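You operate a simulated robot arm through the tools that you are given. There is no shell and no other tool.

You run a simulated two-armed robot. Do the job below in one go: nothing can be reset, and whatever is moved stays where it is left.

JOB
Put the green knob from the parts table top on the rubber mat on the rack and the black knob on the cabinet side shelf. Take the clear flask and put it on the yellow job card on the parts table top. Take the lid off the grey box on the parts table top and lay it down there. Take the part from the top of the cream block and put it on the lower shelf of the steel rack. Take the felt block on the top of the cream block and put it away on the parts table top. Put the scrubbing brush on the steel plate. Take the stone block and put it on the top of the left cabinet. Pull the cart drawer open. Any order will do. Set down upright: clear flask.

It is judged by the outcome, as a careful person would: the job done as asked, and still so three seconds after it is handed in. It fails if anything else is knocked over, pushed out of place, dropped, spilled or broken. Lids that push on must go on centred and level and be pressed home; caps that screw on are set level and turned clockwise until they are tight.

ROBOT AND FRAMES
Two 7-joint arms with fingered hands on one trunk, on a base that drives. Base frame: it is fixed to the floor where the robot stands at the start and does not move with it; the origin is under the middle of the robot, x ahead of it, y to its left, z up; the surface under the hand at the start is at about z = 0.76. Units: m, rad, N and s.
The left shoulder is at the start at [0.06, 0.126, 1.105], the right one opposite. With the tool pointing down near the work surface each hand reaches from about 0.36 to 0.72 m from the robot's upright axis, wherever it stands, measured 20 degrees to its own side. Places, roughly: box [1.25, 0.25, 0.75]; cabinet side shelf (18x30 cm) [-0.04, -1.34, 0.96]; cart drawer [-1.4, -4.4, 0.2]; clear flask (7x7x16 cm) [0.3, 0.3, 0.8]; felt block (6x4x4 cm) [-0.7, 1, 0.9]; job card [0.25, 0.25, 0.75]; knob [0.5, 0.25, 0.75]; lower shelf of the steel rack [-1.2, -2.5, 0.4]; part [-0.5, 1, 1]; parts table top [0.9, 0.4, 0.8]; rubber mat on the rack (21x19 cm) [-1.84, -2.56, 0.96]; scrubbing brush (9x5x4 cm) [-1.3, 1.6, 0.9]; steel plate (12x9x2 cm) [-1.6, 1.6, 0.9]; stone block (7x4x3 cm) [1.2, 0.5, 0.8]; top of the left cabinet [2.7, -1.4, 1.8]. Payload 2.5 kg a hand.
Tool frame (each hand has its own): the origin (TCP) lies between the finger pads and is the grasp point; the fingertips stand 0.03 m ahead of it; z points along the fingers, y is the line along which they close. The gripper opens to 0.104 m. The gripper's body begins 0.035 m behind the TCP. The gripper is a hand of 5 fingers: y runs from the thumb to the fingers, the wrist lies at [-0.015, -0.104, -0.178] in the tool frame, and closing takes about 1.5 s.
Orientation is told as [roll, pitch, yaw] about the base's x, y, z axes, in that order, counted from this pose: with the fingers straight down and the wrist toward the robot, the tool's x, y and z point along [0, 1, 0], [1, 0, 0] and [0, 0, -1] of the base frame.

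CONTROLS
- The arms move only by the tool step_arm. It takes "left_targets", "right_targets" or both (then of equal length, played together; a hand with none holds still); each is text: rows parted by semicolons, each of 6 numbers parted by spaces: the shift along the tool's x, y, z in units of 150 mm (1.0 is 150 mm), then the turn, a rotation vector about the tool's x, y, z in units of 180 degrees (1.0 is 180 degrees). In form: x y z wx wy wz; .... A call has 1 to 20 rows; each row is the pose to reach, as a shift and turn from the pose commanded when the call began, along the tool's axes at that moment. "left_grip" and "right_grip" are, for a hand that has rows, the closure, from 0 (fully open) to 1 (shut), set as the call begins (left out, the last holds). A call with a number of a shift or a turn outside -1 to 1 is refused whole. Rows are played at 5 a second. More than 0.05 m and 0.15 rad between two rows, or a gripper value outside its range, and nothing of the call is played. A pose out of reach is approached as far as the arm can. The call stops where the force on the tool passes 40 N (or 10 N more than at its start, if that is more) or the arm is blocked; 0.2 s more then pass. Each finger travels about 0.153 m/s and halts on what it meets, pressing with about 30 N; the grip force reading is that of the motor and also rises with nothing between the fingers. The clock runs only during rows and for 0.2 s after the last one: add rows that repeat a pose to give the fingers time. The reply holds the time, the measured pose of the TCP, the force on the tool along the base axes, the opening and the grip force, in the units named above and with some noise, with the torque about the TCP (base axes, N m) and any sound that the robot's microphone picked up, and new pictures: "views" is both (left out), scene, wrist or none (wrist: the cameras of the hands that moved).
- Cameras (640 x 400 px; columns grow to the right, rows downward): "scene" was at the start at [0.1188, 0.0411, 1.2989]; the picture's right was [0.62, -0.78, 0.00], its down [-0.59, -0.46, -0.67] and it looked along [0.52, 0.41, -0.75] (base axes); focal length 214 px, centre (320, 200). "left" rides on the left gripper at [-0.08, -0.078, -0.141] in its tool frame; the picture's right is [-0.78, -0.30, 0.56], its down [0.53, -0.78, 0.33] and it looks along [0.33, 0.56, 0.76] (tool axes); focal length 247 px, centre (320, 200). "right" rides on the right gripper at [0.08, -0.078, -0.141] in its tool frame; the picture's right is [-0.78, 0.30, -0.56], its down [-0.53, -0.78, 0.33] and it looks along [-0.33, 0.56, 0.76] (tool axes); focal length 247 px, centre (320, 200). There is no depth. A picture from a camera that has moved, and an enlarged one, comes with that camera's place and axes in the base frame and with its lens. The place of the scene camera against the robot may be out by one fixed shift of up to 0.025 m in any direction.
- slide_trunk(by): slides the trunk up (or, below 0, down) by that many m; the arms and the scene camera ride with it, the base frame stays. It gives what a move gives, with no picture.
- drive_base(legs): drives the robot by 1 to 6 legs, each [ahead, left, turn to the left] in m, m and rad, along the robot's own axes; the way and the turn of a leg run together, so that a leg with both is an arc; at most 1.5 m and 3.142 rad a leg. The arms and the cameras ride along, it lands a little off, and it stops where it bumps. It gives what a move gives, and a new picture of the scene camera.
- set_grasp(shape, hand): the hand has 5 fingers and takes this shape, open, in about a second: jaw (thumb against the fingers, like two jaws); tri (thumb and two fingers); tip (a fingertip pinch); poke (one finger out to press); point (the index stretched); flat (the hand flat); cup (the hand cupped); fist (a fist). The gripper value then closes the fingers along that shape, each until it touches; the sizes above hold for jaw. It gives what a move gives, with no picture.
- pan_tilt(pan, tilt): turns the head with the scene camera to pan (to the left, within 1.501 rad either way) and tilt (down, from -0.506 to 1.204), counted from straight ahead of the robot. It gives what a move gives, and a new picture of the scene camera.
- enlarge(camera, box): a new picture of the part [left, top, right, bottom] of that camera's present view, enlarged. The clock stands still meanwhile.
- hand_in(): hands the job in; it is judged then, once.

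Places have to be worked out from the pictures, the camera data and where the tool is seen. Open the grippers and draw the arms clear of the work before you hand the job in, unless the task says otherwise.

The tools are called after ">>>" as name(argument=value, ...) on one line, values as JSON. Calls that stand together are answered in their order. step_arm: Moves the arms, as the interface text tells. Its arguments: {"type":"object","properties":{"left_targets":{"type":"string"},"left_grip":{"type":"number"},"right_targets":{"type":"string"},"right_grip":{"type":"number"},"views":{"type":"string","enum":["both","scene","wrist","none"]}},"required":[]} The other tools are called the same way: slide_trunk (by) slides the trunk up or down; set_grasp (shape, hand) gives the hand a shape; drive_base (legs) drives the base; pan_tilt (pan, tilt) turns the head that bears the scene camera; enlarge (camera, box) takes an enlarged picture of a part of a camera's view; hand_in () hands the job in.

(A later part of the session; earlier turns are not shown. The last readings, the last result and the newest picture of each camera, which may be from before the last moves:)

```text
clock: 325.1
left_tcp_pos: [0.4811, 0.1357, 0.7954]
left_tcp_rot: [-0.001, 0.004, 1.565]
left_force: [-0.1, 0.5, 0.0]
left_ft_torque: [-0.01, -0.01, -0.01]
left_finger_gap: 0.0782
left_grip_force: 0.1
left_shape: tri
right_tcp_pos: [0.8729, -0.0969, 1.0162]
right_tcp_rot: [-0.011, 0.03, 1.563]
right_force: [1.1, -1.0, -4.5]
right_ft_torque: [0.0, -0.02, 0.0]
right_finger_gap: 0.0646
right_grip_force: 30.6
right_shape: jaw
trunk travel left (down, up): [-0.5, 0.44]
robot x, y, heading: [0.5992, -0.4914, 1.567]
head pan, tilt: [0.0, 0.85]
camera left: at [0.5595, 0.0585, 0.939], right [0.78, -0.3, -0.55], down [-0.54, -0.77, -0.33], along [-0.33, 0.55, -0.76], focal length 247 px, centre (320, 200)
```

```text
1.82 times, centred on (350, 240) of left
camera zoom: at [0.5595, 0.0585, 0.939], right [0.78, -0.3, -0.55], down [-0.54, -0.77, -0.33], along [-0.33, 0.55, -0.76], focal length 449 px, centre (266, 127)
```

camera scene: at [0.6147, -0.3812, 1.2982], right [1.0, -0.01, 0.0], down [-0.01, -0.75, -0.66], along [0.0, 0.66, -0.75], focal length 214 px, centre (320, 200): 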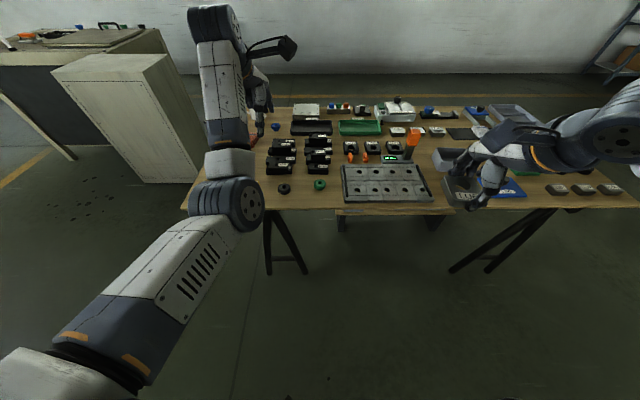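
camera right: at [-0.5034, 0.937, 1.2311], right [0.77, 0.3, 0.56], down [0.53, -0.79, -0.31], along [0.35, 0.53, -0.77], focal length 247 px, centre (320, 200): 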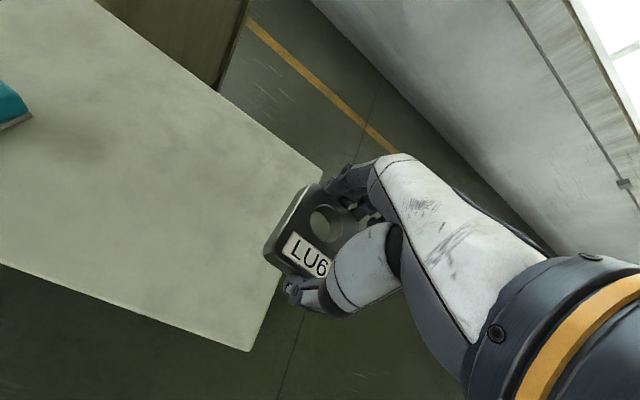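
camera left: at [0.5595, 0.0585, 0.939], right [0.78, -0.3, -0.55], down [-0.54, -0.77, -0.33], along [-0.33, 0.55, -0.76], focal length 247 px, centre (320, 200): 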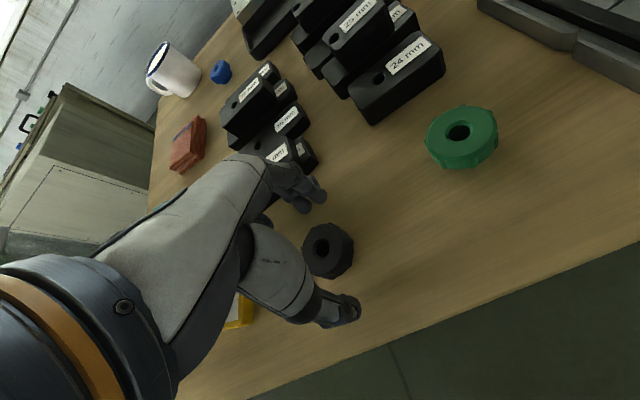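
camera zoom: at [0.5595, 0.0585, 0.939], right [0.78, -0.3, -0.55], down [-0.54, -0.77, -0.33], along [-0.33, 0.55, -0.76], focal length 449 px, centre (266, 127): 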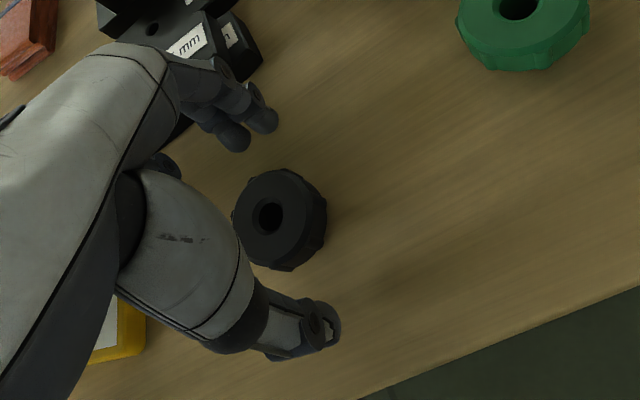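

Knob sits between thumb and fingers, no contact yet. I close and lift.

>>> step_arm(left_targets="0 0 0.01 0 0 0; 0 0 0.01 0 0 0; 0 0 0.01 0 0 0; 0 0 0.01 0 0 0; 0 0 0.01 0 0 0; 0 0 0.01 0 0 0; 0 0 0.01 0 0 0; 0 0 0.01 0 0 0", left_grip=1, views="none")

>>> step_arm(left_targets="0 0 -0.1 0 0 0; 0 0 -0.25 0 0 0; 0 0 -0.5 0 0 0; 0 0 -0.8 0 0 0; 0 0 -1.0 0 0 0; 0 0 -1.0 0 0 0", views="both")

```text
clock: 326.9
left_tcp_pos: [0.4808, 0.1368, 0.7962]
left_tcp_rot: [-0.002, 0.004, 1.564]
left_force: [0.3, -0.2, 0.4]
left_ft_torque: [0.04, 0.03, -0.04]
left_finger_gap: 0.0323
left_grip_force: 29.7
left_shape: tri
right_tcp_pos: [0.8743, -0.098, 1.0164]
right_tcp_rot: [-0.01, 0.031, 1.564]
right_force: [-0.3, -0.3, -5.4]
right_ft_torque: [-0.01, 0.01, 0.01]
right_finger_gap: 0.065
right_grip_force: 30.1
right_shape: jaw
trunk travel left (down, up): [-0.5, 0.44]
robot x, y, heading: [0.5943, -0.4972, 1.566]
head pan, tilt: [0.0, 0.85]
```

```text
clock: 328.2
left_tcp_pos: [0.4818, 0.1371, 0.9448]
left_tcp_rot: [-0.002, 0.006, 1.564]
left_force: [0.9, -0.9, 0.2]
left_ft_torque: [0.03, 0.0, -0.01]
left_finger_gap: 0.0319
left_grip_force: 29.6
left_shape: tri
right_tcp_pos: [0.8741, -0.0984, 1.0153]
right_tcp_rot: [-0.01, 0.031, 1.561]
right_force: [-1.0, -0.1, -4.1]
right_ft_torque: [-0.04, 0.0, 0.0]
right_finger_gap: 0.0648
right_grip_force: 30.1
right_shape: jaw
trunk travel left (down, up): [-0.5, 0.44]
robot x, y, heading: [0.5975, -0.4912, 1.562]
head pan, tilt: [0.0, 0.85]
camera scene: at [0.6147, -0.3811, 1.2982], right [1.0, -0.01, 0.0], down [-0.01, -0.75, -0.66], along [0.0, 0.66, -0.75], focal length 214 px, centre (320, 200)
camera left: at [0.5602, 0.0589, 1.0877], right [0.78, -0.3, -0.55], down [-0.54, -0.77, -0.33], along [-0.33, 0.55, -0.76], focal length 247 px, centre (320, 200)
```

scene: 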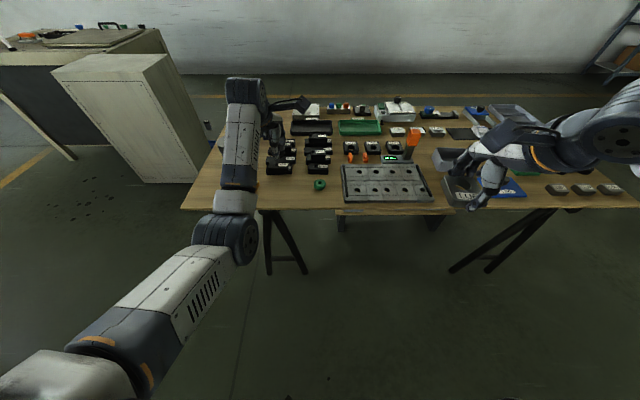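
left: 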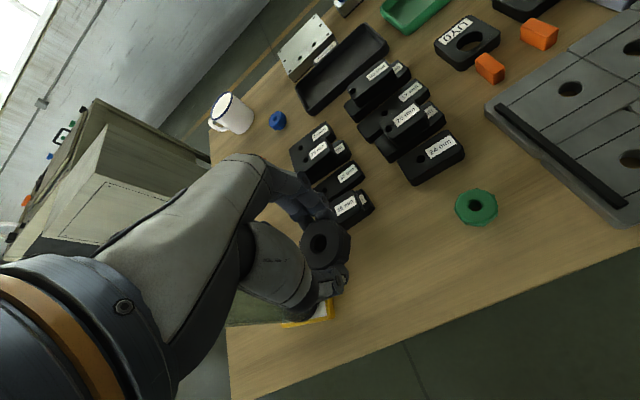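

The black knob is held; flask and others are undisturbed. I raise the hand, back off, and drive toward the cabinet side shelf.

>>> step_arm(left_targets="0 -0.1 -0.25 0 0 0; 0 -0.2 -0.5 0 0 0; 0 -0.3 -0.75 0 0 0; 0 -0.4 -0.9 0 0 0", views="none")

>>> drive_base(legs=[[-0.1, 0, 0], [0, 0, 1.57], [0.5, 0, 0], [0, 0, 1.57]])

>>> pan_tilt(pan=0.0, tilt=0.5)

```text
clock: 329.2
left_tcp_pos: [0.4802, 0.0753, 1.0799]
left_tcp_rot: [-0.001, 0.005, 1.563]
left_force: [-0.1, -0.7, 0.3]
left_ft_torque: [0.01, -0.01, 0.01]
left_finger_gap: 0.0316
left_grip_force: 30.0
left_shape: tri
right_tcp_pos: [0.873, -0.0983, 1.0166]
right_tcp_rot: [-0.008, 0.032, 1.562]
right_force: [0.4, 0.6, -5.6]
right_ft_torque: [-0.05, 0.01, 0.01]
right_finger_gap: 0.065
right_grip_force: 30.2
right_shape: jaw
trunk travel left (down, up): [-0.5, 0.44]
robot x, y, heading: [0.596, -0.4923, 1.562]
head pan, tilt: [0.0, 0.85]
```

```text
clock: 340.5
left_tcp_pos: [0.2, -1.1552, 1.0788]
left_tcp_rot: [0.001, 0.005, -1.6]
left_force: [-0.8, 0.1, -0.2]
left_ft_torque: [0.0, -0.03, 0.01]
left_finger_gap: 0.0313
left_grip_force: 29.4
left_shape: tri
right_tcp_pos: [-0.1893, -0.9719, 1.0159]
right_tcp_rot: [-0.011, 0.032, -1.602]
right_force: [-0.1, 0.2, -4.7]
right_ft_torque: [0.07, -0.01, 0.01]
right_finger_gap: 0.0644
right_grip_force: 29.3
right_shape: jaw
trunk travel left (down, up): [-0.5, 0.44]
robot x, y, heading: [0.0975, -0.5838, -1.603]
head pan, tilt: [0.0, 0.85]
camera scene: at [0.1103, -0.7109, 1.2982], right [-1.0, 0.03, 0.0], down [0.02, 0.75, -0.66], along [-0.02, -0.66, -0.75], focal length 214 px, centre (320, 200)
```

scene: 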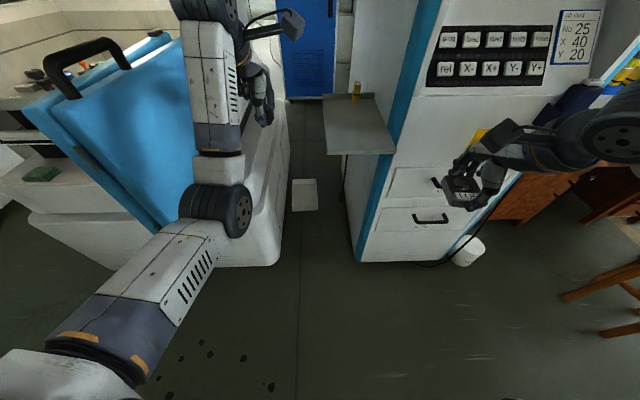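

```text
clock: 341.4
left_tcp_pos: [0.1999, -1.1555, 1.0798]
left_tcp_rot: [-0.001, 0.006, -1.602]
left_force: [0.4, 0.2, -0.6]
left_ft_torque: [0.0, 0.01, -0.03]
left_finger_gap: 0.0313
left_grip_force: 30.3
left_shape: tri
right_tcp_pos: [-0.191, -0.9729, 1.016]
right_tcp_rot: [-0.01, 0.033, -1.603]
right_force: [0.3, -0.4, -5.0]
right_ft_torque: [0.0, -0.03, 0.01]
right_finger_gap: 0.0646
right_grip_force: 30.1
right_shape: jaw
trunk travel left (down, up): [-0.5, 0.44]
robot x, y, heading: [0.0988, -0.5849, -1.598]
head pan, tilt: [0.0, 0.499]
camera scene: at [0.1098, -0.7236, 1.3281], right [-1.0, 0.03, 0.0], down [0.01, 0.48, -0.88], along [-0.03, -0.88, -0.48], focal length 214 px, centre (320, 200)
```

scene: 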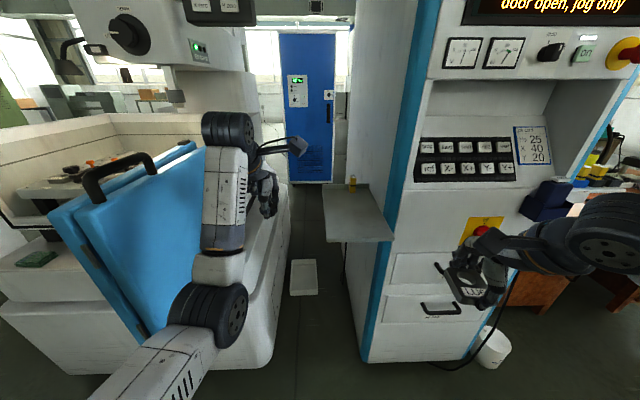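

The side shelf is the small grey plate on the left wall of the control cabinet, with a yellow bottle at its far end. I shift the base right and slightly forward so the knob comes over the front part of the shelf.

>>> drive_base(legs=[[0, -0.2, 0], [0.06, 0, 0]])

>>> enlarge(camera="left", box=[0, 0, 640, 400])

```text
clock: 343.5
left_tcp_pos: [-0.0021, -1.2085, 1.0804]
left_tcp_rot: [-0.001, 0.004, -1.602]
left_force: [0.6, 0.5, -0.4]
left_ft_torque: [-0.02, 0.01, 0.01]
left_finger_gap: 0.0314
left_grip_force: 29.9
left_shape: tri
right_tcp_pos: [-0.3921, -1.0251, 1.0156]
right_tcp_rot: [-0.012, 0.031, -1.603]
right_force: [0.1, 0.7, -5.7]
right_ft_torque: [0.01, 0.01, -0.01]
right_finger_gap: 0.0648
right_grip_force: 30.0
right_shape: jaw
trunk travel left (down, up): [-0.5, 0.44]
robot x, y, heading: [-0.107, -0.6387, -1.604]
head pan, tilt: [0.0, 0.499]
camera scene: at [-0.0925, -0.7774, 1.3281], right [-1.0, 0.03, 0.0], down [0.02, 0.48, -0.88], along [-0.03, -0.88, -0.48], focal length 214 px, centre (320, 200)
```

scene: 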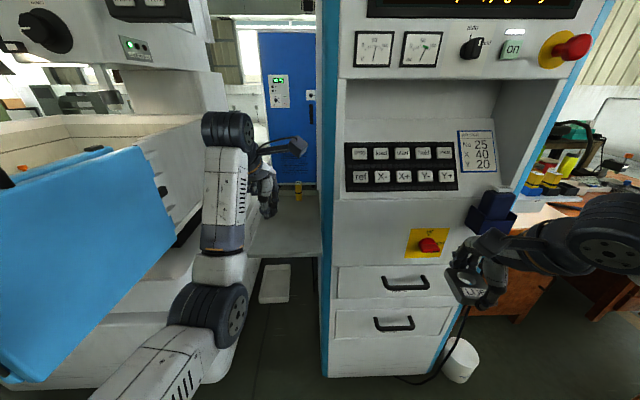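

```text
1.00 times, centred on (320, 200) of left (not enlarged: the box is as wide or as high as the picture)
camera zoom: at [-0.0805, -1.1294, 1.2221], right [-0.77, 0.32, -0.55], down [0.56, 0.76, -0.33], along [0.31, -0.56, -0.76], focal length 247 px, centre (320, 200)
```

zoom: 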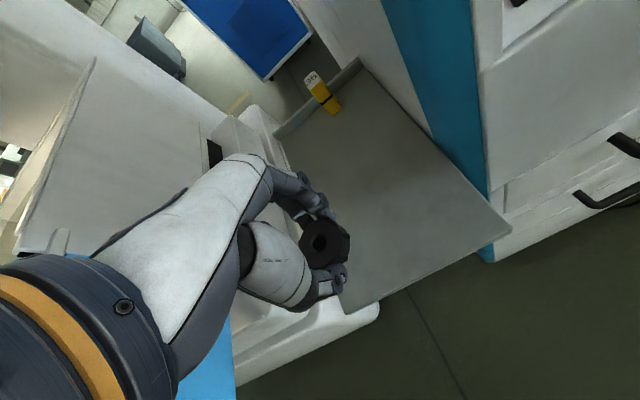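

Left camera confirms the shelf (x -0.13…0.05, y -1.18…-1.51, z 0.96). I extend 5.5 cm and lower the knob toward its front half.

>>> step_arm(left_targets="0 0.12 0.05 0 0 0; 0 0.25 0.15 0 0 0; 0 0.367 0.28 0 0 0; 0 0.367 0.4 0 0 0; 0 0.367 0.46 0 0 0; 0 0.367 0.46 0 0 0", views="both")

```text
clock: 344.9
left_tcp_pos: [-0.0039, -1.2634, 1.0102]
left_tcp_rot: [-0.001, 0.004, -1.602]
left_force: [0.3, -0.2, -0.4]
left_ft_torque: [-0.03, 0.0, 0.02]
left_finger_gap: 0.0314
left_grip_force: 29.7
left_shape: tri
right_tcp_pos: [-0.3923, -1.0245, 1.0169]
right_tcp_rot: [-0.01, 0.033, -1.603]
right_force: [-0.2, 0.5, -4.5]
right_ft_torque: [0.04, 0.0, 0.02]
right_finger_gap: 0.0644
right_grip_force: 29.9
right_shape: jaw
trunk travel left (down, up): [-0.5, 0.44]
robot x, y, heading: [-0.1054, -0.6358, -1.599]
head pan, tilt: [0.0, 0.499]
camera scene: at [-0.0925, -0.7768, 1.3282], right [-1.0, 0.03, 0.0], down [0.02, 0.48, -0.88], along [-0.03, -0.88, -0.48], focal length 214 px, centre (320, 200)
camera left: at [-0.0823, -1.184, 1.1533], right [-0.77, 0.32, -0.55], down [0.56, 0.76, -0.33], along [0.32, -0.56, -0.76], focal length 247 px, centre (320, 200)
```

scene: 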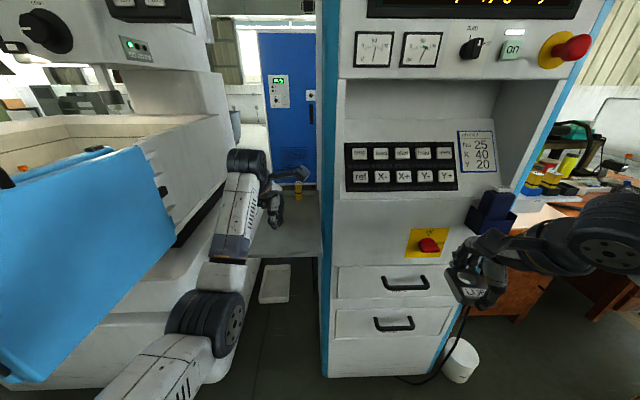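
left: 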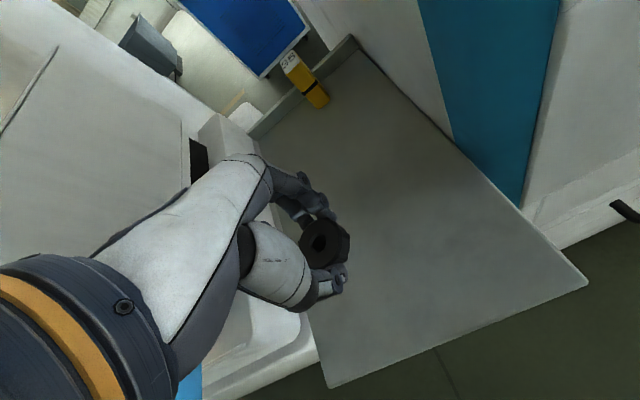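

Over the shelf. I lower in small steps to contact.

>>> step_arm(left_targets="0 0 0.015 0 0 0; 0 0 0.03 0 0 0; 0 0 0.045 0 0 0; 0 0 0.06 0 0 0", views="none")

>>> step_arm(left_targets="0 0 0.013 0 0 0; 0 0 0.026 0 0 0; 0 0 0.039 0 0 0", views="none")

```text
clock: 345.9
left_tcp_pos: [-0.0043, -1.2626, 1.0023]
left_tcp_rot: [-0.003, 0.004, -1.603]
left_force: [-0.1, 0.3, -0.8]
left_ft_torque: [-0.01, -0.01, -0.01]
left_finger_gap: 0.0314
left_grip_force: 30.1
left_shape: tri
right_tcp_pos: [-0.3921, -1.0245, 1.0157]
right_tcp_rot: [-0.011, 0.031, -1.602]
right_force: [0.4, -0.5, -5.8]
right_ft_torque: [0.03, 0.02, 0.01]
right_finger_gap: 0.0645
right_grip_force: 29.4
right_shape: jaw
trunk travel left (down, up): [-0.5, 0.44]
robot x, y, heading: [-0.104, -0.6347, -1.6]
head pan, tilt: [0.0, 0.499]
```

```text
clock: 346.7
left_tcp_pos: [-0.0055, -1.2629, 0.9956]
left_tcp_rot: [-0.003, 0.004, -1.603]
left_force: [0.0, 0.9, -1.0]
left_ft_torque: [-0.01, -0.03, 0.03]
left_finger_gap: 0.0315
left_grip_force: 29.7
left_shape: tri
right_tcp_pos: [-0.392, -1.0246, 1.0157]
right_tcp_rot: [-0.009, 0.031, -1.604]
right_force: [-0.5, -0.2, -4.9]
right_ft_torque: [0.04, 0.01, -0.01]
right_finger_gap: 0.0645
right_grip_force: 30.1
right_shape: jaw
trunk travel left (down, up): [-0.5, 0.44]
robot x, y, heading: [-0.1061, -0.6369, -1.603]
head pan, tilt: [0.0, 0.499]
```

>>> step_arm(left_targets="0 0 0.013 0 0 0; 0 0 0.026 0 0 0; 0 0 0.039 0 0 0", views="wrist")

>>> enlarge(camera="left", box=[230, 150, 430, 330])

```text
clock: 347.5
left_tcp_pos: [-0.0046, -1.2633, 0.9898]
left_tcp_rot: [-0.002, 0.003, -1.602]
left_force: [0.0, 0.4, -1.4]
left_ft_torque: [-0.01, -0.02, 0.0]
left_finger_gap: 0.0315
left_grip_force: 30.1
left_shape: tri
right_tcp_pos: [-0.3918, -1.0249, 1.0165]
right_tcp_rot: [-0.011, 0.032, -1.602]
right_force: [-0.4, 0.5, -5.4]
right_ft_torque: [0.01, -0.03, -0.02]
right_finger_gap: 0.0642
right_grip_force: 30.1
right_shape: jaw
trunk travel left (down, up): [-0.5, 0.44]
robot x, y, heading: [-0.1045, -0.6372, -1.599]
head pan, tilt: [0.0, 0.499]
camera left: at [-0.0827, -1.1834, 1.1325], right [-0.77, 0.32, -0.55], down [0.56, 0.76, -0.33], along [0.31, -0.56, -0.76], focal length 247 px, centre (320, 200)
```

left: 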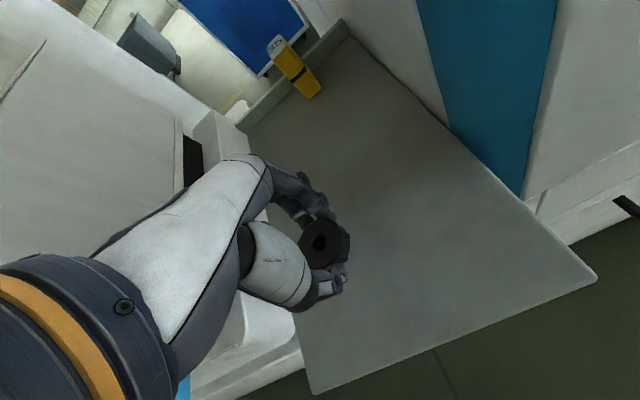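

```text
2.22 times, centred on (330, 240) of left
camera zoom: at [-0.0827, -1.1834, 1.1325], right [-0.77, 0.32, -0.55], down [0.56, 0.76, -0.33], along [0.31, -0.56, -0.76], focal length 549 px, centre (298, 111)
```

zoom: 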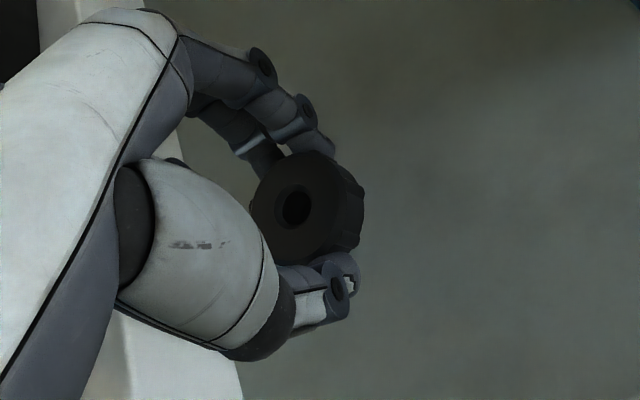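

>>> step_arm(left_targets="0 0 0.013 0 0 0; 0 0 0.026 0 0 0; 0 0 0.039 0 0 0", views="none")

>>> step_arm(left_targets="0 0 0.013 0 0 0; 0 0 0.026 0 0 0", views="none")

```text
clock: 348.3
left_tcp_pos: [-0.0052, -1.2628, 0.9859]
left_tcp_rot: [-0.001, 0.003, -1.604]
left_force: [0.0, 0.1, 2.6]
left_ft_torque: [-0.03, 0.0, -0.02]
left_finger_gap: 0.0312
left_grip_force: 29.8
left_shape: tri
right_tcp_pos: [-0.3917, -1.0237, 1.0163]
right_tcp_rot: [-0.012, 0.03, -1.603]
right_force: [-0.3, 0.2, -4.1]
right_ft_torque: [0.08, 0.02, -0.03]
right_finger_gap: 0.0643
right_grip_force: 30.2
right_shape: jaw
trunk travel left (down, up): [-0.5, 0.44]
robot x, y, heading: [-0.1049, -0.6369, -1.606]
head pan, tilt: [0.0, 0.499]
```

```text
clock: 348.9
left_tcp_pos: [-0.0043, -1.2627, 0.9845]
left_tcp_rot: [-0.002, -0.006, -1.602]
left_force: [0.4, -1.2, 14.3]
left_ft_torque: [-0.03, -0.03, -0.03]
left_finger_gap: 0.0318
left_grip_force: 30.2
left_shape: tri
right_tcp_pos: [-0.3917, -1.0244, 1.0164]
right_tcp_rot: [-0.009, 0.03, -1.601]
right_force: [-0.1, 0.6, -5.4]
right_ft_torque: [0.02, 0.0, -0.02]
right_finger_gap: 0.0647
right_grip_force: 29.7
right_shape: jaw
trunk travel left (down, up): [-0.5, 0.44]
robot x, y, heading: [-0.1063, -0.635, -1.603]
head pan, tilt: [0.0, 0.499]
```

Firm contact (14 N). I ease off, release the knob and lift.

>>> step_arm(left_targets="0 0 -0.015 0 0 0; 0 0 -0.015 0 0 0", views="none")

>>> step_arm(left_targets="0 0 0 0 0 0; 0 0 0 0 0 0; 0 0 0 0 0 0; 0 0 0 0 0 0; 0 0 0 0 0 0", left_grip=0.25, views="none")

>>> step_arm(left_targets="0 0 -0.1 0 0 0; 0 0 -0.3 0 0 0; 0 0 -0.6 0 0 0; 0 0 -0.85 0 0 0; 0 0 -0.85 0 0 0", views="both")

```text
clock: 349.5
left_tcp_pos: [-0.0044, -1.2618, 0.9844]
left_tcp_rot: [-0.002, 0.0, -1.602]
left_force: [-1.0, -3.6, 14.9]
left_ft_torque: [-0.16, 0.01, 0.03]
left_finger_gap: 0.0319
left_grip_force: 29.8
left_shape: tri
right_tcp_pos: [-0.3926, -1.0229, 1.0159]
right_tcp_rot: [-0.011, 0.031, -1.605]
right_force: [0.6, 0.3, -5.0]
right_ft_torque: [0.02, 0.0, -0.02]
right_finger_gap: 0.0647
right_grip_force: 29.7
right_shape: jaw
trunk travel left (down, up): [-0.5, 0.44]
robot x, y, heading: [-0.1089, -0.6419, -1.605]
head pan, tilt: [0.0, 0.499]
```

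```text
clock: 350.7
left_tcp_pos: [-0.0045, -1.2618, 0.9822]
left_tcp_rot: [-0.001, 0.008, -1.604]
left_force: [0.3, 0.5, -0.4]
left_ft_torque: [0.0, -0.02, 0.0]
left_finger_gap: 0.0777
left_grip_force: 0.1
left_shape: tri
right_tcp_pos: [-0.3919, -1.0252, 1.016]
right_tcp_rot: [-0.009, 0.033, -1.602]
right_force: [-0.2, -0.6, -4.2]
right_ft_torque: [0.05, 0.0, 0.01]
right_finger_gap: 0.0646
right_grip_force: 30.3
right_shape: jaw
trunk travel left (down, up): [-0.5, 0.44]
robot x, y, heading: [-0.1014, -0.6376, -1.602]
head pan, tilt: [0.0, 0.499]
```

```text
clock: 351.9
left_tcp_pos: [-0.0046, -1.2634, 1.1098]
left_tcp_rot: [0.0, 0.005, -1.602]
left_force: [0.9, -0.3, 0.2]
left_ft_torque: [0.0, 0.0, -0.03]
left_finger_gap: 0.0778
left_grip_force: 0.1
left_shape: tri
right_tcp_pos: [-0.393, -1.0247, 1.0155]
right_tcp_rot: [-0.01, 0.031, -1.602]
right_force: [0.7, 0.5, -5.9]
right_ft_torque: [0.03, 0.0, -0.02]
right_finger_gap: 0.0645
right_grip_force: 29.8
right_shape: jaw
trunk travel left (down, up): [-0.5, 0.44]
robot x, y, heading: [-0.1025, -0.6384, -1.605]
head pan, tilt: [0.0, 0.499]
camera scene: at [-0.0925, -0.7768, 1.3282], right [-1.0, 0.03, 0.0], down [0.02, 0.48, -0.88], along [-0.03, -0.88, -0.48], focal length 214 px, centre (320, 200)
camera left: at [-0.0825, -1.1841, 1.2526], right [-0.77, 0.32, -0.55], down [0.56, 0.76, -0.33], along [0.31, -0.56, -0.76], focal length 247 px, centre (320, 200)
```

scene: 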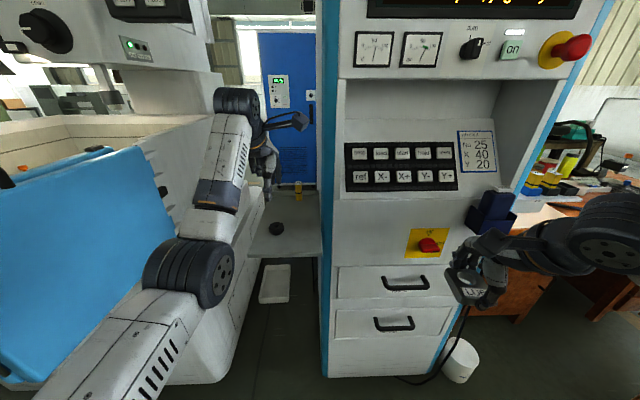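
left: 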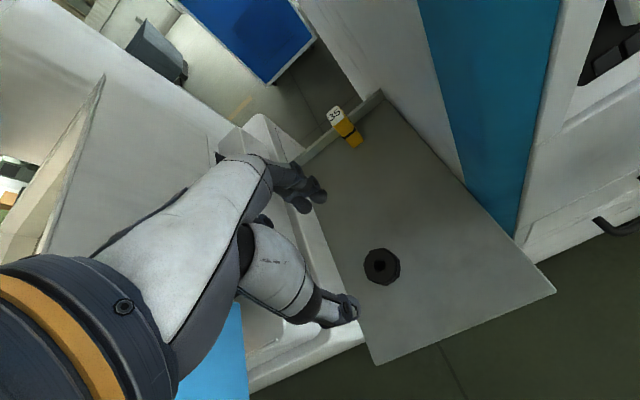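

The black knob rests on the side shelf. I retract the hand, back out, turn around and return to the table for the green knob.

>>> step_arm(left_targets="0 -0.2 -0.1 0 0 0; 0 -0.4 -0.1 0 0 0; 0 -0.6 -0.1 0 0 0; 0 -0.8 -0.1 0 0 0", left_grip=0, views="none")

>>> drive_base(legs=[[-0.15, 0.1, 0], [0, 0, 1.6], [0, 0, 1.57], [0, -0.7, 0]])

>>> pan_tilt(pan=0.0, tilt=0.85)

```text
clock: 352.9
left_tcp_pos: [-0.0005, -1.1438, 1.1248]
left_tcp_rot: [-0.002, 0.004, -1.599]
left_force: [-0.3, 0.2, 1.2]
left_ft_torque: [-0.01, 0.01, -0.01]
left_finger_gap: 0.1037
left_grip_force: 0.1
left_shape: tri
left hand out of reach, approached as far as the arm can: row 2
right_tcp_pos: [-0.3921, -1.025, 1.0167]
right_tcp_rot: [-0.011, 0.033, -1.603]
right_force: [0.8, 0.4, -4.6]
right_ft_torque: [0.03, -0.01, -0.02]
right_finger_gap: 0.0643
right_grip_force: 30.0
right_shape: jaw
trunk travel left (down, up): [-0.5, 0.44]
robot x, y, heading: [-0.1054, -0.6391, -1.599]
head pan, tilt: [0.0, 0.499]
```

```text
clock: 365.6
left_tcp_pos: [0.5755, 0.0146, 1.1251]
left_tcp_rot: [-0.002, 0.004, 1.575]
left_force: [0.8, -0.2, -0.3]
left_ft_torque: [0.0, 0.03, -0.02]
left_finger_gap: 0.1038
left_grip_force: 0.0
left_shape: tri
right_tcp_pos: [0.9704, -0.0924, 1.0162]
right_tcp_rot: [-0.011, 0.031, 1.575]
right_force: [0.7, 0.1, -5.5]
right_ft_torque: [-0.04, 0.0, -0.03]
right_finger_gap: 0.0645
right_grip_force: 29.4
right_shape: jaw
trunk travel left (down, up): [-0.5, 0.44]
robot x, y, heading: [0.6969, -0.4886, 1.572]
head pan, tilt: [0.0, 0.499]
camera scene: at [0.7145, -0.3649, 1.3282], right [1.0, 0.0, 0.0], down [0.0, -0.48, -0.88], along [0.0, 0.88, -0.48], focal length 214 px, centre (320, 200)
```

scene: 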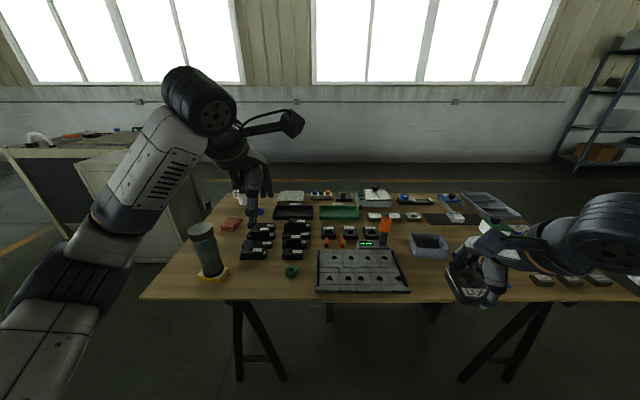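

```text
clock: 366.4
left_tcp_pos: [0.5736, 0.0145, 1.1249]
left_tcp_rot: [-0.002, 0.004, 1.576]
left_force: [0.3, -0.1, -0.8]
left_ft_torque: [0.0, 0.02, -0.03]
left_finger_gap: 0.1037
left_grip_force: 0.1
left_shape: tri
right_tcp_pos: [0.9695, -0.0915, 1.0152]
right_tcp_rot: [-0.011, 0.031, 1.573]
right_force: [0.4, 0.0, -5.3]
right_ft_torque: [-0.02, -0.02, -0.02]
right_finger_gap: 0.0642
right_grip_force: 30.0
right_shape: jaw
trunk travel left (down, up): [-0.5, 0.44]
robot x, y, heading: [0.6991, -0.4912, 1.574]
head pan, tilt: [0.0, 0.85]
camera scene: at [0.7143, -0.3777, 1.2983], right [1.0, 0.0, 0.0], down [0.0, -0.75, -0.66], along [0.0, 0.66, -0.75], focal length 214 px, centre (320, 200)
```

scene: 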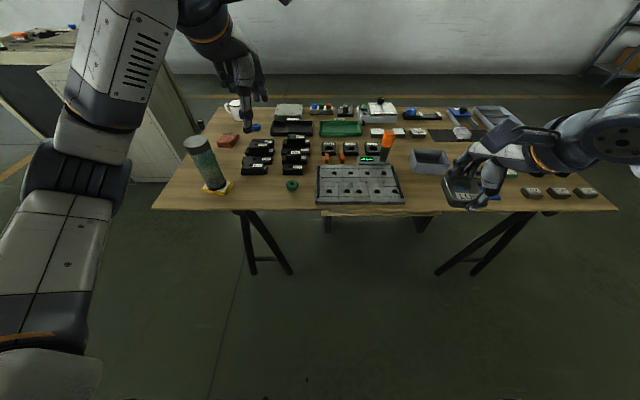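

I drive 4 cm closer and move the left hand over the green knob near (0.602, 0.159).

>>> drive_base(legs=[[0.04, 0, 0]])

>>> step_arm(left_targets="-0.05 0.17 0.1 0 0 0; -0.1 0.35 0.25 0 0 0; -0.15 0.52 0.45 0 0 0; -0.19 0.67 0.65 0 0 0; -0.19 0.67 0.85 0 0 0; -0.19 0.67 1.0 0 0 0; -0.19 0.67 1.0 0 0 0", left_grip=0.4, views="wrist")

>>> enlarge(camera="left", box=[230, 130, 470, 350])

```text
clock: 367.3
left_tcp_pos: [0.5749, 0.0544, 1.1249]
left_tcp_rot: [-0.004, 0.004, 1.576]
left_force: [-0.4, 0.8, -0.4]
left_ft_torque: [0.03, 0.02, 0.0]
left_finger_gap: 0.1035
left_grip_force: 0.0
left_shape: tri
right_tcp_pos: [0.9702, -0.0517, 1.0159]
right_tcp_rot: [-0.01, 0.033, 1.574]
right_force: [0.0, 0.6, -5.4]
right_ft_torque: [-0.04, -0.02, 0.01]
right_finger_gap: 0.0643
right_grip_force: 30.0
right_shape: jaw
trunk travel left (down, up): [-0.5, 0.44]
robot x, y, heading: [0.6972, -0.4482, 1.577]
head pan, tilt: [0.0, 0.85]
camera scene: at [0.7141, -0.3372, 1.2981], right [1.0, 0.0, 0.0], down [0.0, -0.75, -0.66], along [0.0, 0.66, -0.75], focal length 214 px, centre (320, 200)
```

scene: 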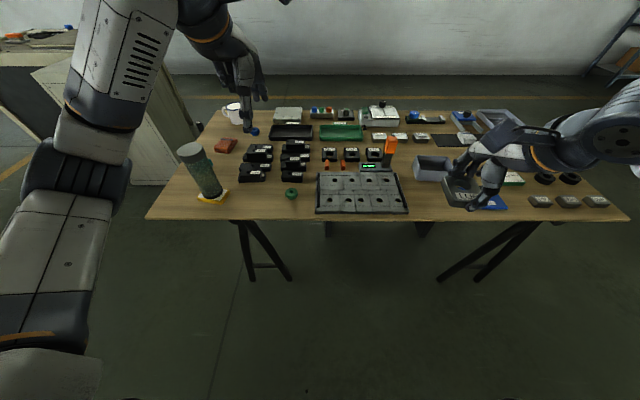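

```text
clock: 368.9
left_tcp_pos: [0.6035, 0.154, 0.975]
left_tcp_rot: [-0.001, 0.002, 1.574]
left_force: [0.4, -0.2, -0.2]
left_ft_torque: [0.02, 0.01, 0.03]
left_finger_gap: 0.0628
left_grip_force: 0.0
left_shape: tri
right_tcp_pos: [0.9692, -0.0515, 1.0159]
right_tcp_rot: [-0.009, 0.031, 1.575]
right_force: [-0.8, -1.3, -4.2]
right_ft_torque: [-0.03, 0.01, 0.02]
right_finger_gap: 0.0642
right_grip_force: 30.1
right_shape: jaw
trunk travel left (down, up): [-0.5, 0.44]
robot x, y, heading: [0.6953, -0.4463, 1.576]
head pan, tilt: [0.0, 0.85]
camera left: at [0.6827, 0.0771, 1.1176], right [0.78, -0.29, -0.55], down [-0.53, -0.78, -0.33], along [-0.33, 0.55, -0.76], focal length 247 px, centre (320, 200)
```

left: 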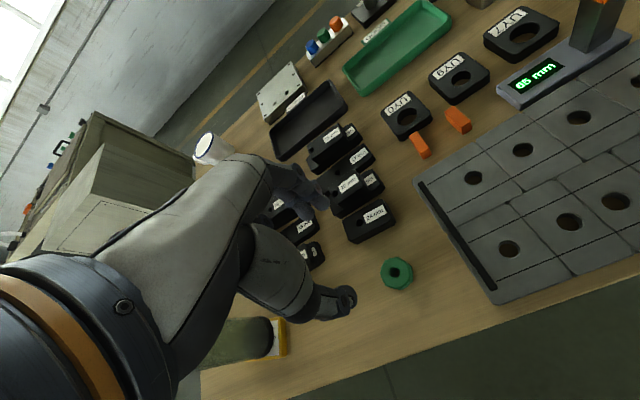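

```text
1.82 times, centred on (350, 240) of left
camera zoom: at [0.6827, 0.0771, 1.1176], right [0.78, -0.29, -0.55], down [-0.53, -0.78, -0.33], along [-0.33, 0.55, -0.76], focal length 449 px, centre (266, 127)
```

zoom: 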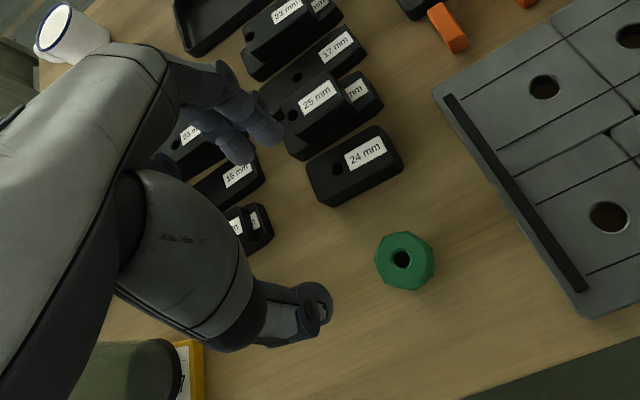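

Green knob is centred (≈(0.601, 0.156)). I descend to grip height.

>>> step_arm(left_targets="0.015 0.01 0.25 0 0 0; 0.015 0.01 0.5 0 0 0; 0.015 0.01 0.75 0 0 0; 0.015 0.01 0.95 0 0 0; 0.015 0.01 0.95 0 0 0", views="wrist")

>>> enlarge(camera="left", box=[230, 130, 470, 350])

```text
clock: 370.1
left_tcp_pos: [0.6019, 0.1545, 0.8302]
left_tcp_rot: [0.0, 0.005, 1.577]
left_force: [-0.3, -0.8, 0.1]
left_ft_torque: [-0.01, -0.01, 0.0]
left_finger_gap: 0.0631
left_grip_force: 0.0
left_shape: tri
right_tcp_pos: [0.9692, -0.0515, 1.0157]
right_tcp_rot: [-0.013, 0.031, 1.575]
right_force: [0.7, -0.4, -5.7]
right_ft_torque: [-0.03, -0.01, 0.01]
right_finger_gap: 0.0643
right_grip_force: 30.6
right_shape: jaw
trunk travel left (down, up): [-0.5, 0.44]
robot x, y, heading: [0.6968, -0.4433, 1.576]
head pan, tilt: [0.0, 0.85]
camera left: at [0.681, 0.0777, 0.9739], right [0.78, -0.29, -0.55], down [-0.53, -0.78, -0.33], along [-0.34, 0.55, -0.76], focal length 247 px, centre (320, 200)
```

left: 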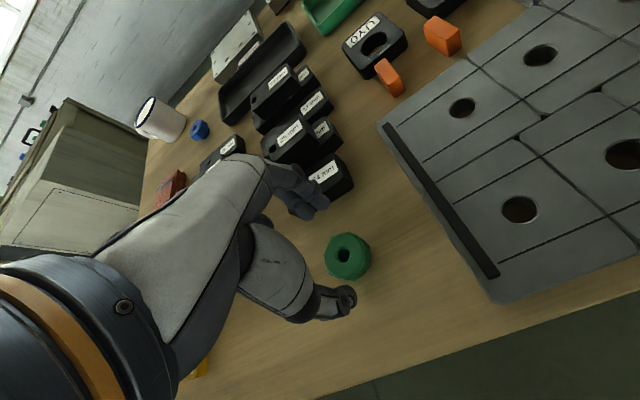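

```text
1.82 times, centred on (350, 240) of left
camera zoom: at [0.681, 0.0777, 0.9739], right [0.78, -0.29, -0.55], down [-0.53, -0.78, -0.33], along [-0.34, 0.55, -0.76], focal length 449 px, centre (266, 127)
```

zoom: 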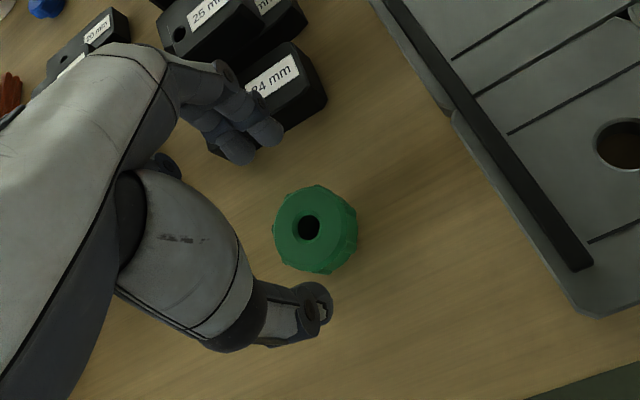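

>>> step_arm(left_targets="0 0 0.1 0 0 0; 0 0 0.18 0 0 0; 0 0 0.225 0 0 0; 0 0 0.225 0 0 0", views="none")

>>> step_arm(left_targets="0 0 0 0 0 0; 0 0 0 0 0 0; 0 0 0 0 0 0; 0 0 0 0 0 0; 0 0 0 0 0 0; 0 0 0 0 0 0; 0 0 0 0 0 0", left_grip=1, views="none")

>>> step_arm(left_targets="0 0 -0.1 0 0 0; 0 0 -0.25 0 0 0; 0 0 -0.5 0 0 0; 0 0 -0.8 0 0 0; 0 0 -1.0 0 0 0; 0 0 -1.0 0 0 0", views="both")

```text
clock: 371.1
left_tcp_pos: [0.6027, 0.155, 0.7981]
left_tcp_rot: [-0.003, 0.002, 1.576]
left_force: [-0.1, -0.3, 1.0]
left_ft_torque: [-0.04, -0.04, 0.02]
left_finger_gap: 0.0628
left_grip_force: 0.0
left_shape: tri
right_tcp_pos: [0.9698, -0.0521, 1.0156]
right_tcp_rot: [-0.011, 0.032, 1.574]
right_force: [-0.4, 0.5, -4.5]
right_ft_torque: [-0.02, 0.02, -0.03]
right_finger_gap: 0.0646
right_grip_force: 29.9
right_shape: jaw
trunk travel left (down, up): [-0.5, 0.44]
robot x, y, heading: [0.6968, -0.4507, 1.578]
head pan, tilt: [0.0, 0.85]
```

```text
clock: 372.7
left_tcp_pos: [0.6035, 0.1549, 0.7985]
left_tcp_rot: [-0.002, 0.004, 1.576]
left_force: [-0.5, -0.7, 0.0]
left_ft_torque: [-0.02, 0.01, 0.0]
left_finger_gap: 0.0317
left_grip_force: 30.1
left_shape: tri
right_tcp_pos: [0.9705, -0.0518, 1.0166]
right_tcp_rot: [-0.011, 0.032, 1.575]
right_force: [0.2, 0.3, -4.9]
right_ft_torque: [-0.03, 0.02, 0.01]
right_finger_gap: 0.0644
right_grip_force: 30.0
right_shape: jaw
trunk travel left (down, up): [-0.5, 0.44]
robot x, y, heading: [0.6964, -0.4485, 1.581]
head pan, tilt: [0.0, 0.85]
```

```text
clock: 374.1
left_tcp_pos: [0.6006, 0.1543, 0.9502]
left_tcp_rot: [-0.001, 0.006, 1.576]
left_force: [0.8, 0.1, 0.3]
left_ft_torque: [-0.02, -0.01, 0.01]
left_finger_gap: 0.032
left_grip_force: 30.2
left_shape: tri
right_tcp_pos: [0.97, -0.0505, 1.0146]
right_tcp_rot: [-0.011, 0.03, 1.574]
right_force: [0.2, -0.8, -5.4]
right_ft_torque: [-0.04, -0.02, -0.03]
right_finger_gap: 0.0644
right_grip_force: 30.6
right_shape: jaw
trunk travel left (down, up): [-0.5, 0.44]
robot x, y, heading: [0.6984, -0.4509, 1.581]
head pan, tilt: [0.0, 0.85]
camera scene: at [0.7141, -0.3378, 1.2982], right [1.0, 0.0, 0.0], down [0.0, -0.75, -0.66], along [0.0, 0.66, -0.75], focal length 214 px, centre (320, 200)
camera left: at [0.6803, 0.0782, 1.0919], right [0.78, -0.3, -0.55], down [-0.53, -0.78, -0.33], along [-0.33, 0.55, -0.76], focal length 247 px, centre (320, 200)
```

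scene: 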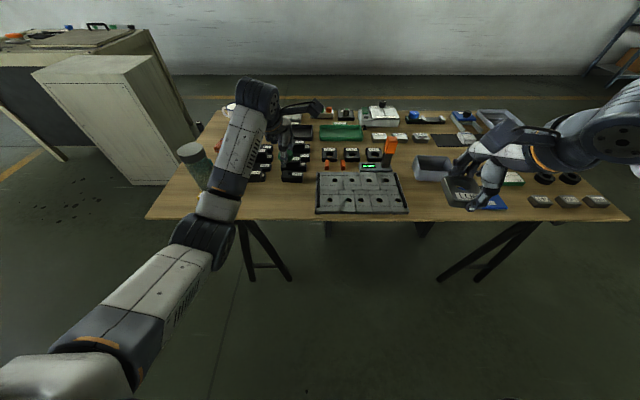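
left: 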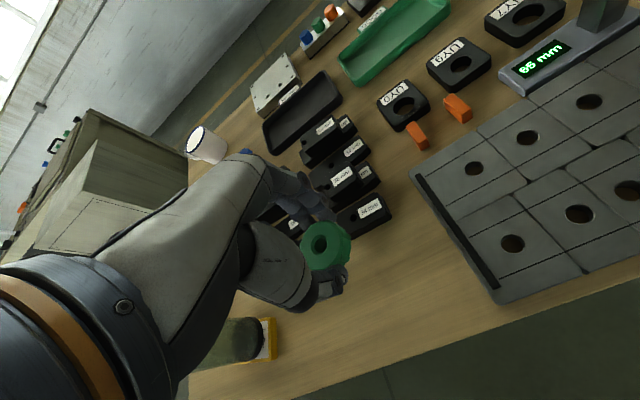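

Green knob is held. I raise it, back off, turn west and drive toward the rack area, then look around.

>>> step_arm(left_targets="0 -0.15 -0.25 0 0 0; 0 -0.3 -0.5 0 0 0; 0 -0.45 -0.7 0 0 0; 0 -0.6 -0.8 0 0 0", views="none")

>>> drive_base(legs=[[-0.1, 0, 0], [0, 0, 1.57], [1.4, 0, 0]])

>>> pan_tilt(pan=0.8, tilt=0.4)

```text
clock: 375.1
left_tcp_pos: [0.6004, 0.0649, 1.0699]
left_tcp_rot: [-0.003, 0.004, 1.579]
left_force: [0.9, 0.3, -0.3]
left_ft_torque: [0.0, 0.03, 0.02]
left_finger_gap: 0.0317
left_grip_force: 30.1
left_shape: tri
right_tcp_pos: [0.97, -0.0515, 1.0157]
right_tcp_rot: [-0.009, 0.032, 1.574]
right_force: [1.1, 0.6, -5.5]
right_ft_torque: [0.0, -0.01, 0.01]
right_finger_gap: 0.0644
right_grip_force: 29.9
right_shape: jaw
trunk travel left (down, up): [-0.5, 0.44]
robot x, y, heading: [0.6972, -0.45, 1.575]
head pan, tilt: [0.0, 0.85]
```

```text
clock: 386.7
left_tcp_pos: [-1.2254, -0.6822, 1.0695]
left_tcp_rot: [0.0, 0.003, -3.117]
left_force: [-0.7, -0.3, -0.4]
left_ft_torque: [0.0, 0.0, -0.02]
left_finger_gap: 0.0315
left_grip_force: 29.7
left_shape: tri
right_tcp_pos: [-1.1159, -0.3118, 1.0151]
right_tcp_rot: [-0.009, 0.032, -3.118]
right_force: [-0.6, 0.4, -5.4]
right_ft_torque: [0.01, -0.06, 0.0]
right_finger_gap: 0.0643
right_grip_force: 30.1
right_shape: jaw
trunk travel left (down, up): [-0.5, 0.44]
robot x, y, heading: [-0.7129, -0.5757, -3.117]
head pan, tilt: [0.0, 0.85]
camera scene: at [-0.8147, -0.5865, 1.2982], right [-0.02, 1.0, 0.0], down [0.75, 0.02, -0.66], along [-0.66, -0.02, -0.75], focal length 214 px, centre (320, 200)
```

scene: 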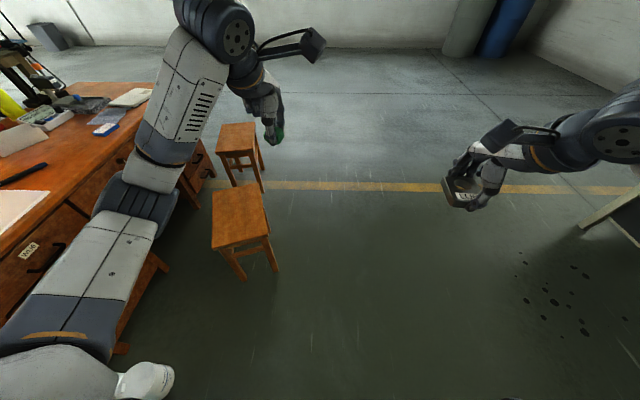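

```text
clock: 387.9
left_tcp_pos: [-1.225, -0.6842, 1.0688]
left_tcp_rot: [-0.002, 0.004, -3.116]
left_force: [0.8, -1.0, 0.3]
left_ft_torque: [-0.01, 0.0, 0.01]
left_finger_gap: 0.0313
left_grip_force: 30.4
left_shape: tri
right_tcp_pos: [-1.1161, -0.3111, 1.0164]
right_tcp_rot: [-0.009, 0.033, -3.119]
right_force: [0.2, 0.0, -5.0]
right_ft_torque: [0.02, -0.06, -0.02]
right_finger_gap: 0.0643
right_grip_force: 30.0
right_shape: jaw
trunk travel left (down, up): [-0.5, 0.44]
robot x, y, heading: [-0.7109, -0.58, -3.118]
head pan, tilt: [0.799, 0.4]
camera scene: at [-0.7994, -0.6525, 1.3373], right [-0.73, 0.68, 0.0], down [0.27, 0.29, -0.92], along [-0.63, -0.68, -0.39], focal length 214 px, centre (320, 200)
```

scene: 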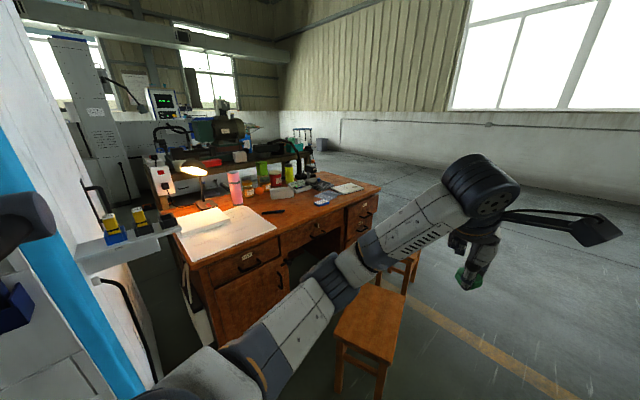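

A desk with stools stands to the left; the rack should be behind it. I go around the west end: first shift north to stay clear of the stools, then drive west and look south.

>>> drive_base(legs=[[0, -0.35, 0], [1.5, 0, 0], [0.6, 0, 0]])

>>> pan_tilt(pan=1.2, tilt=0.3)

```text
clock: 400.1
left_tcp_pos: [-3.3077, -0.3936, 1.0687]
left_tcp_rot: [-0.001, 0.005, -3.114]
left_force: [-0.6, -0.2, 0.4]
left_ft_torque: [0.02, 0.01, -0.01]
left_finger_gap: 0.031
left_grip_force: 30.3
left_shape: tri
right_tcp_pos: [-3.1984, -0.0215, 1.0154]
right_tcp_rot: [-0.009, 0.033, -3.113]
right_force: [0.5, -0.3, -5.8]
right_ft_torque: [0.0, -0.05, -0.01]
right_finger_gap: 0.0647
right_grip_force: 30.3
right_shape: jaw
trunk travel left (down, up): [-0.5, 0.44]
robot x, y, heading: [-2.7918, -0.2826, -3.117]
head pan, tilt: [0.799, 0.4]
camera scene: at [-2.8816, -0.361, 1.3373], right [-0.74, 0.68, 0.0], down [0.26, 0.29, -0.92], along [-0.62, -0.68, -0.39], focal length 214 px, centre (320, 200)
```

scene: 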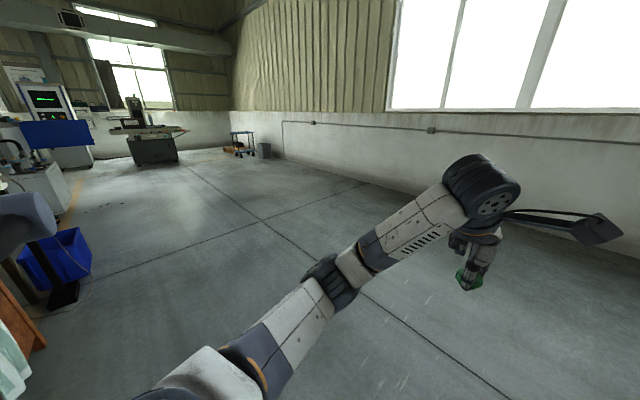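

```text
clock: 400.9
left_tcp_pos: [-3.3071, -0.3928, 1.0705]
left_tcp_rot: [-0.001, 0.004, -3.114]
left_force: [0.5, -0.8, -0.3]
left_ft_torque: [0.0, -0.01, 0.0]
left_finger_gap: 0.0315
left_grip_force: 30.5
left_shape: tri
right_tcp_pos: [-3.1988, -0.0216, 1.0159]
right_tcp_rot: [-0.011, 0.033, -3.114]
right_force: [0.1, -0.1, -4.6]
right_ft_torque: [0.01, -0.01, 0.03]
right_finger_gap: 0.0643
right_grip_force: 30.0
right_shape: jaw
trunk travel left (down, up): [-0.5, 0.44]
robot x, y, heading: [-2.7986, -0.2835, -3.113]
head pan, tilt: [1.201, 0.3]
camera scene: at [-2.85, -0.3808, 1.3466], right [-0.94, 0.34, 0.0], down [0.1, 0.28, -0.96], along [-0.32, -0.9, -0.3], focal length 214 px, centre (320, 200)
```

scene: 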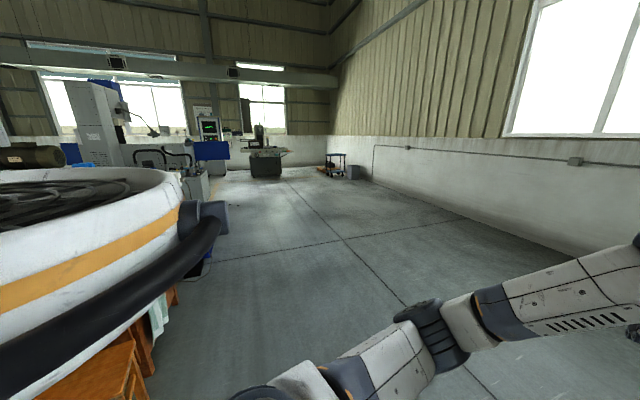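

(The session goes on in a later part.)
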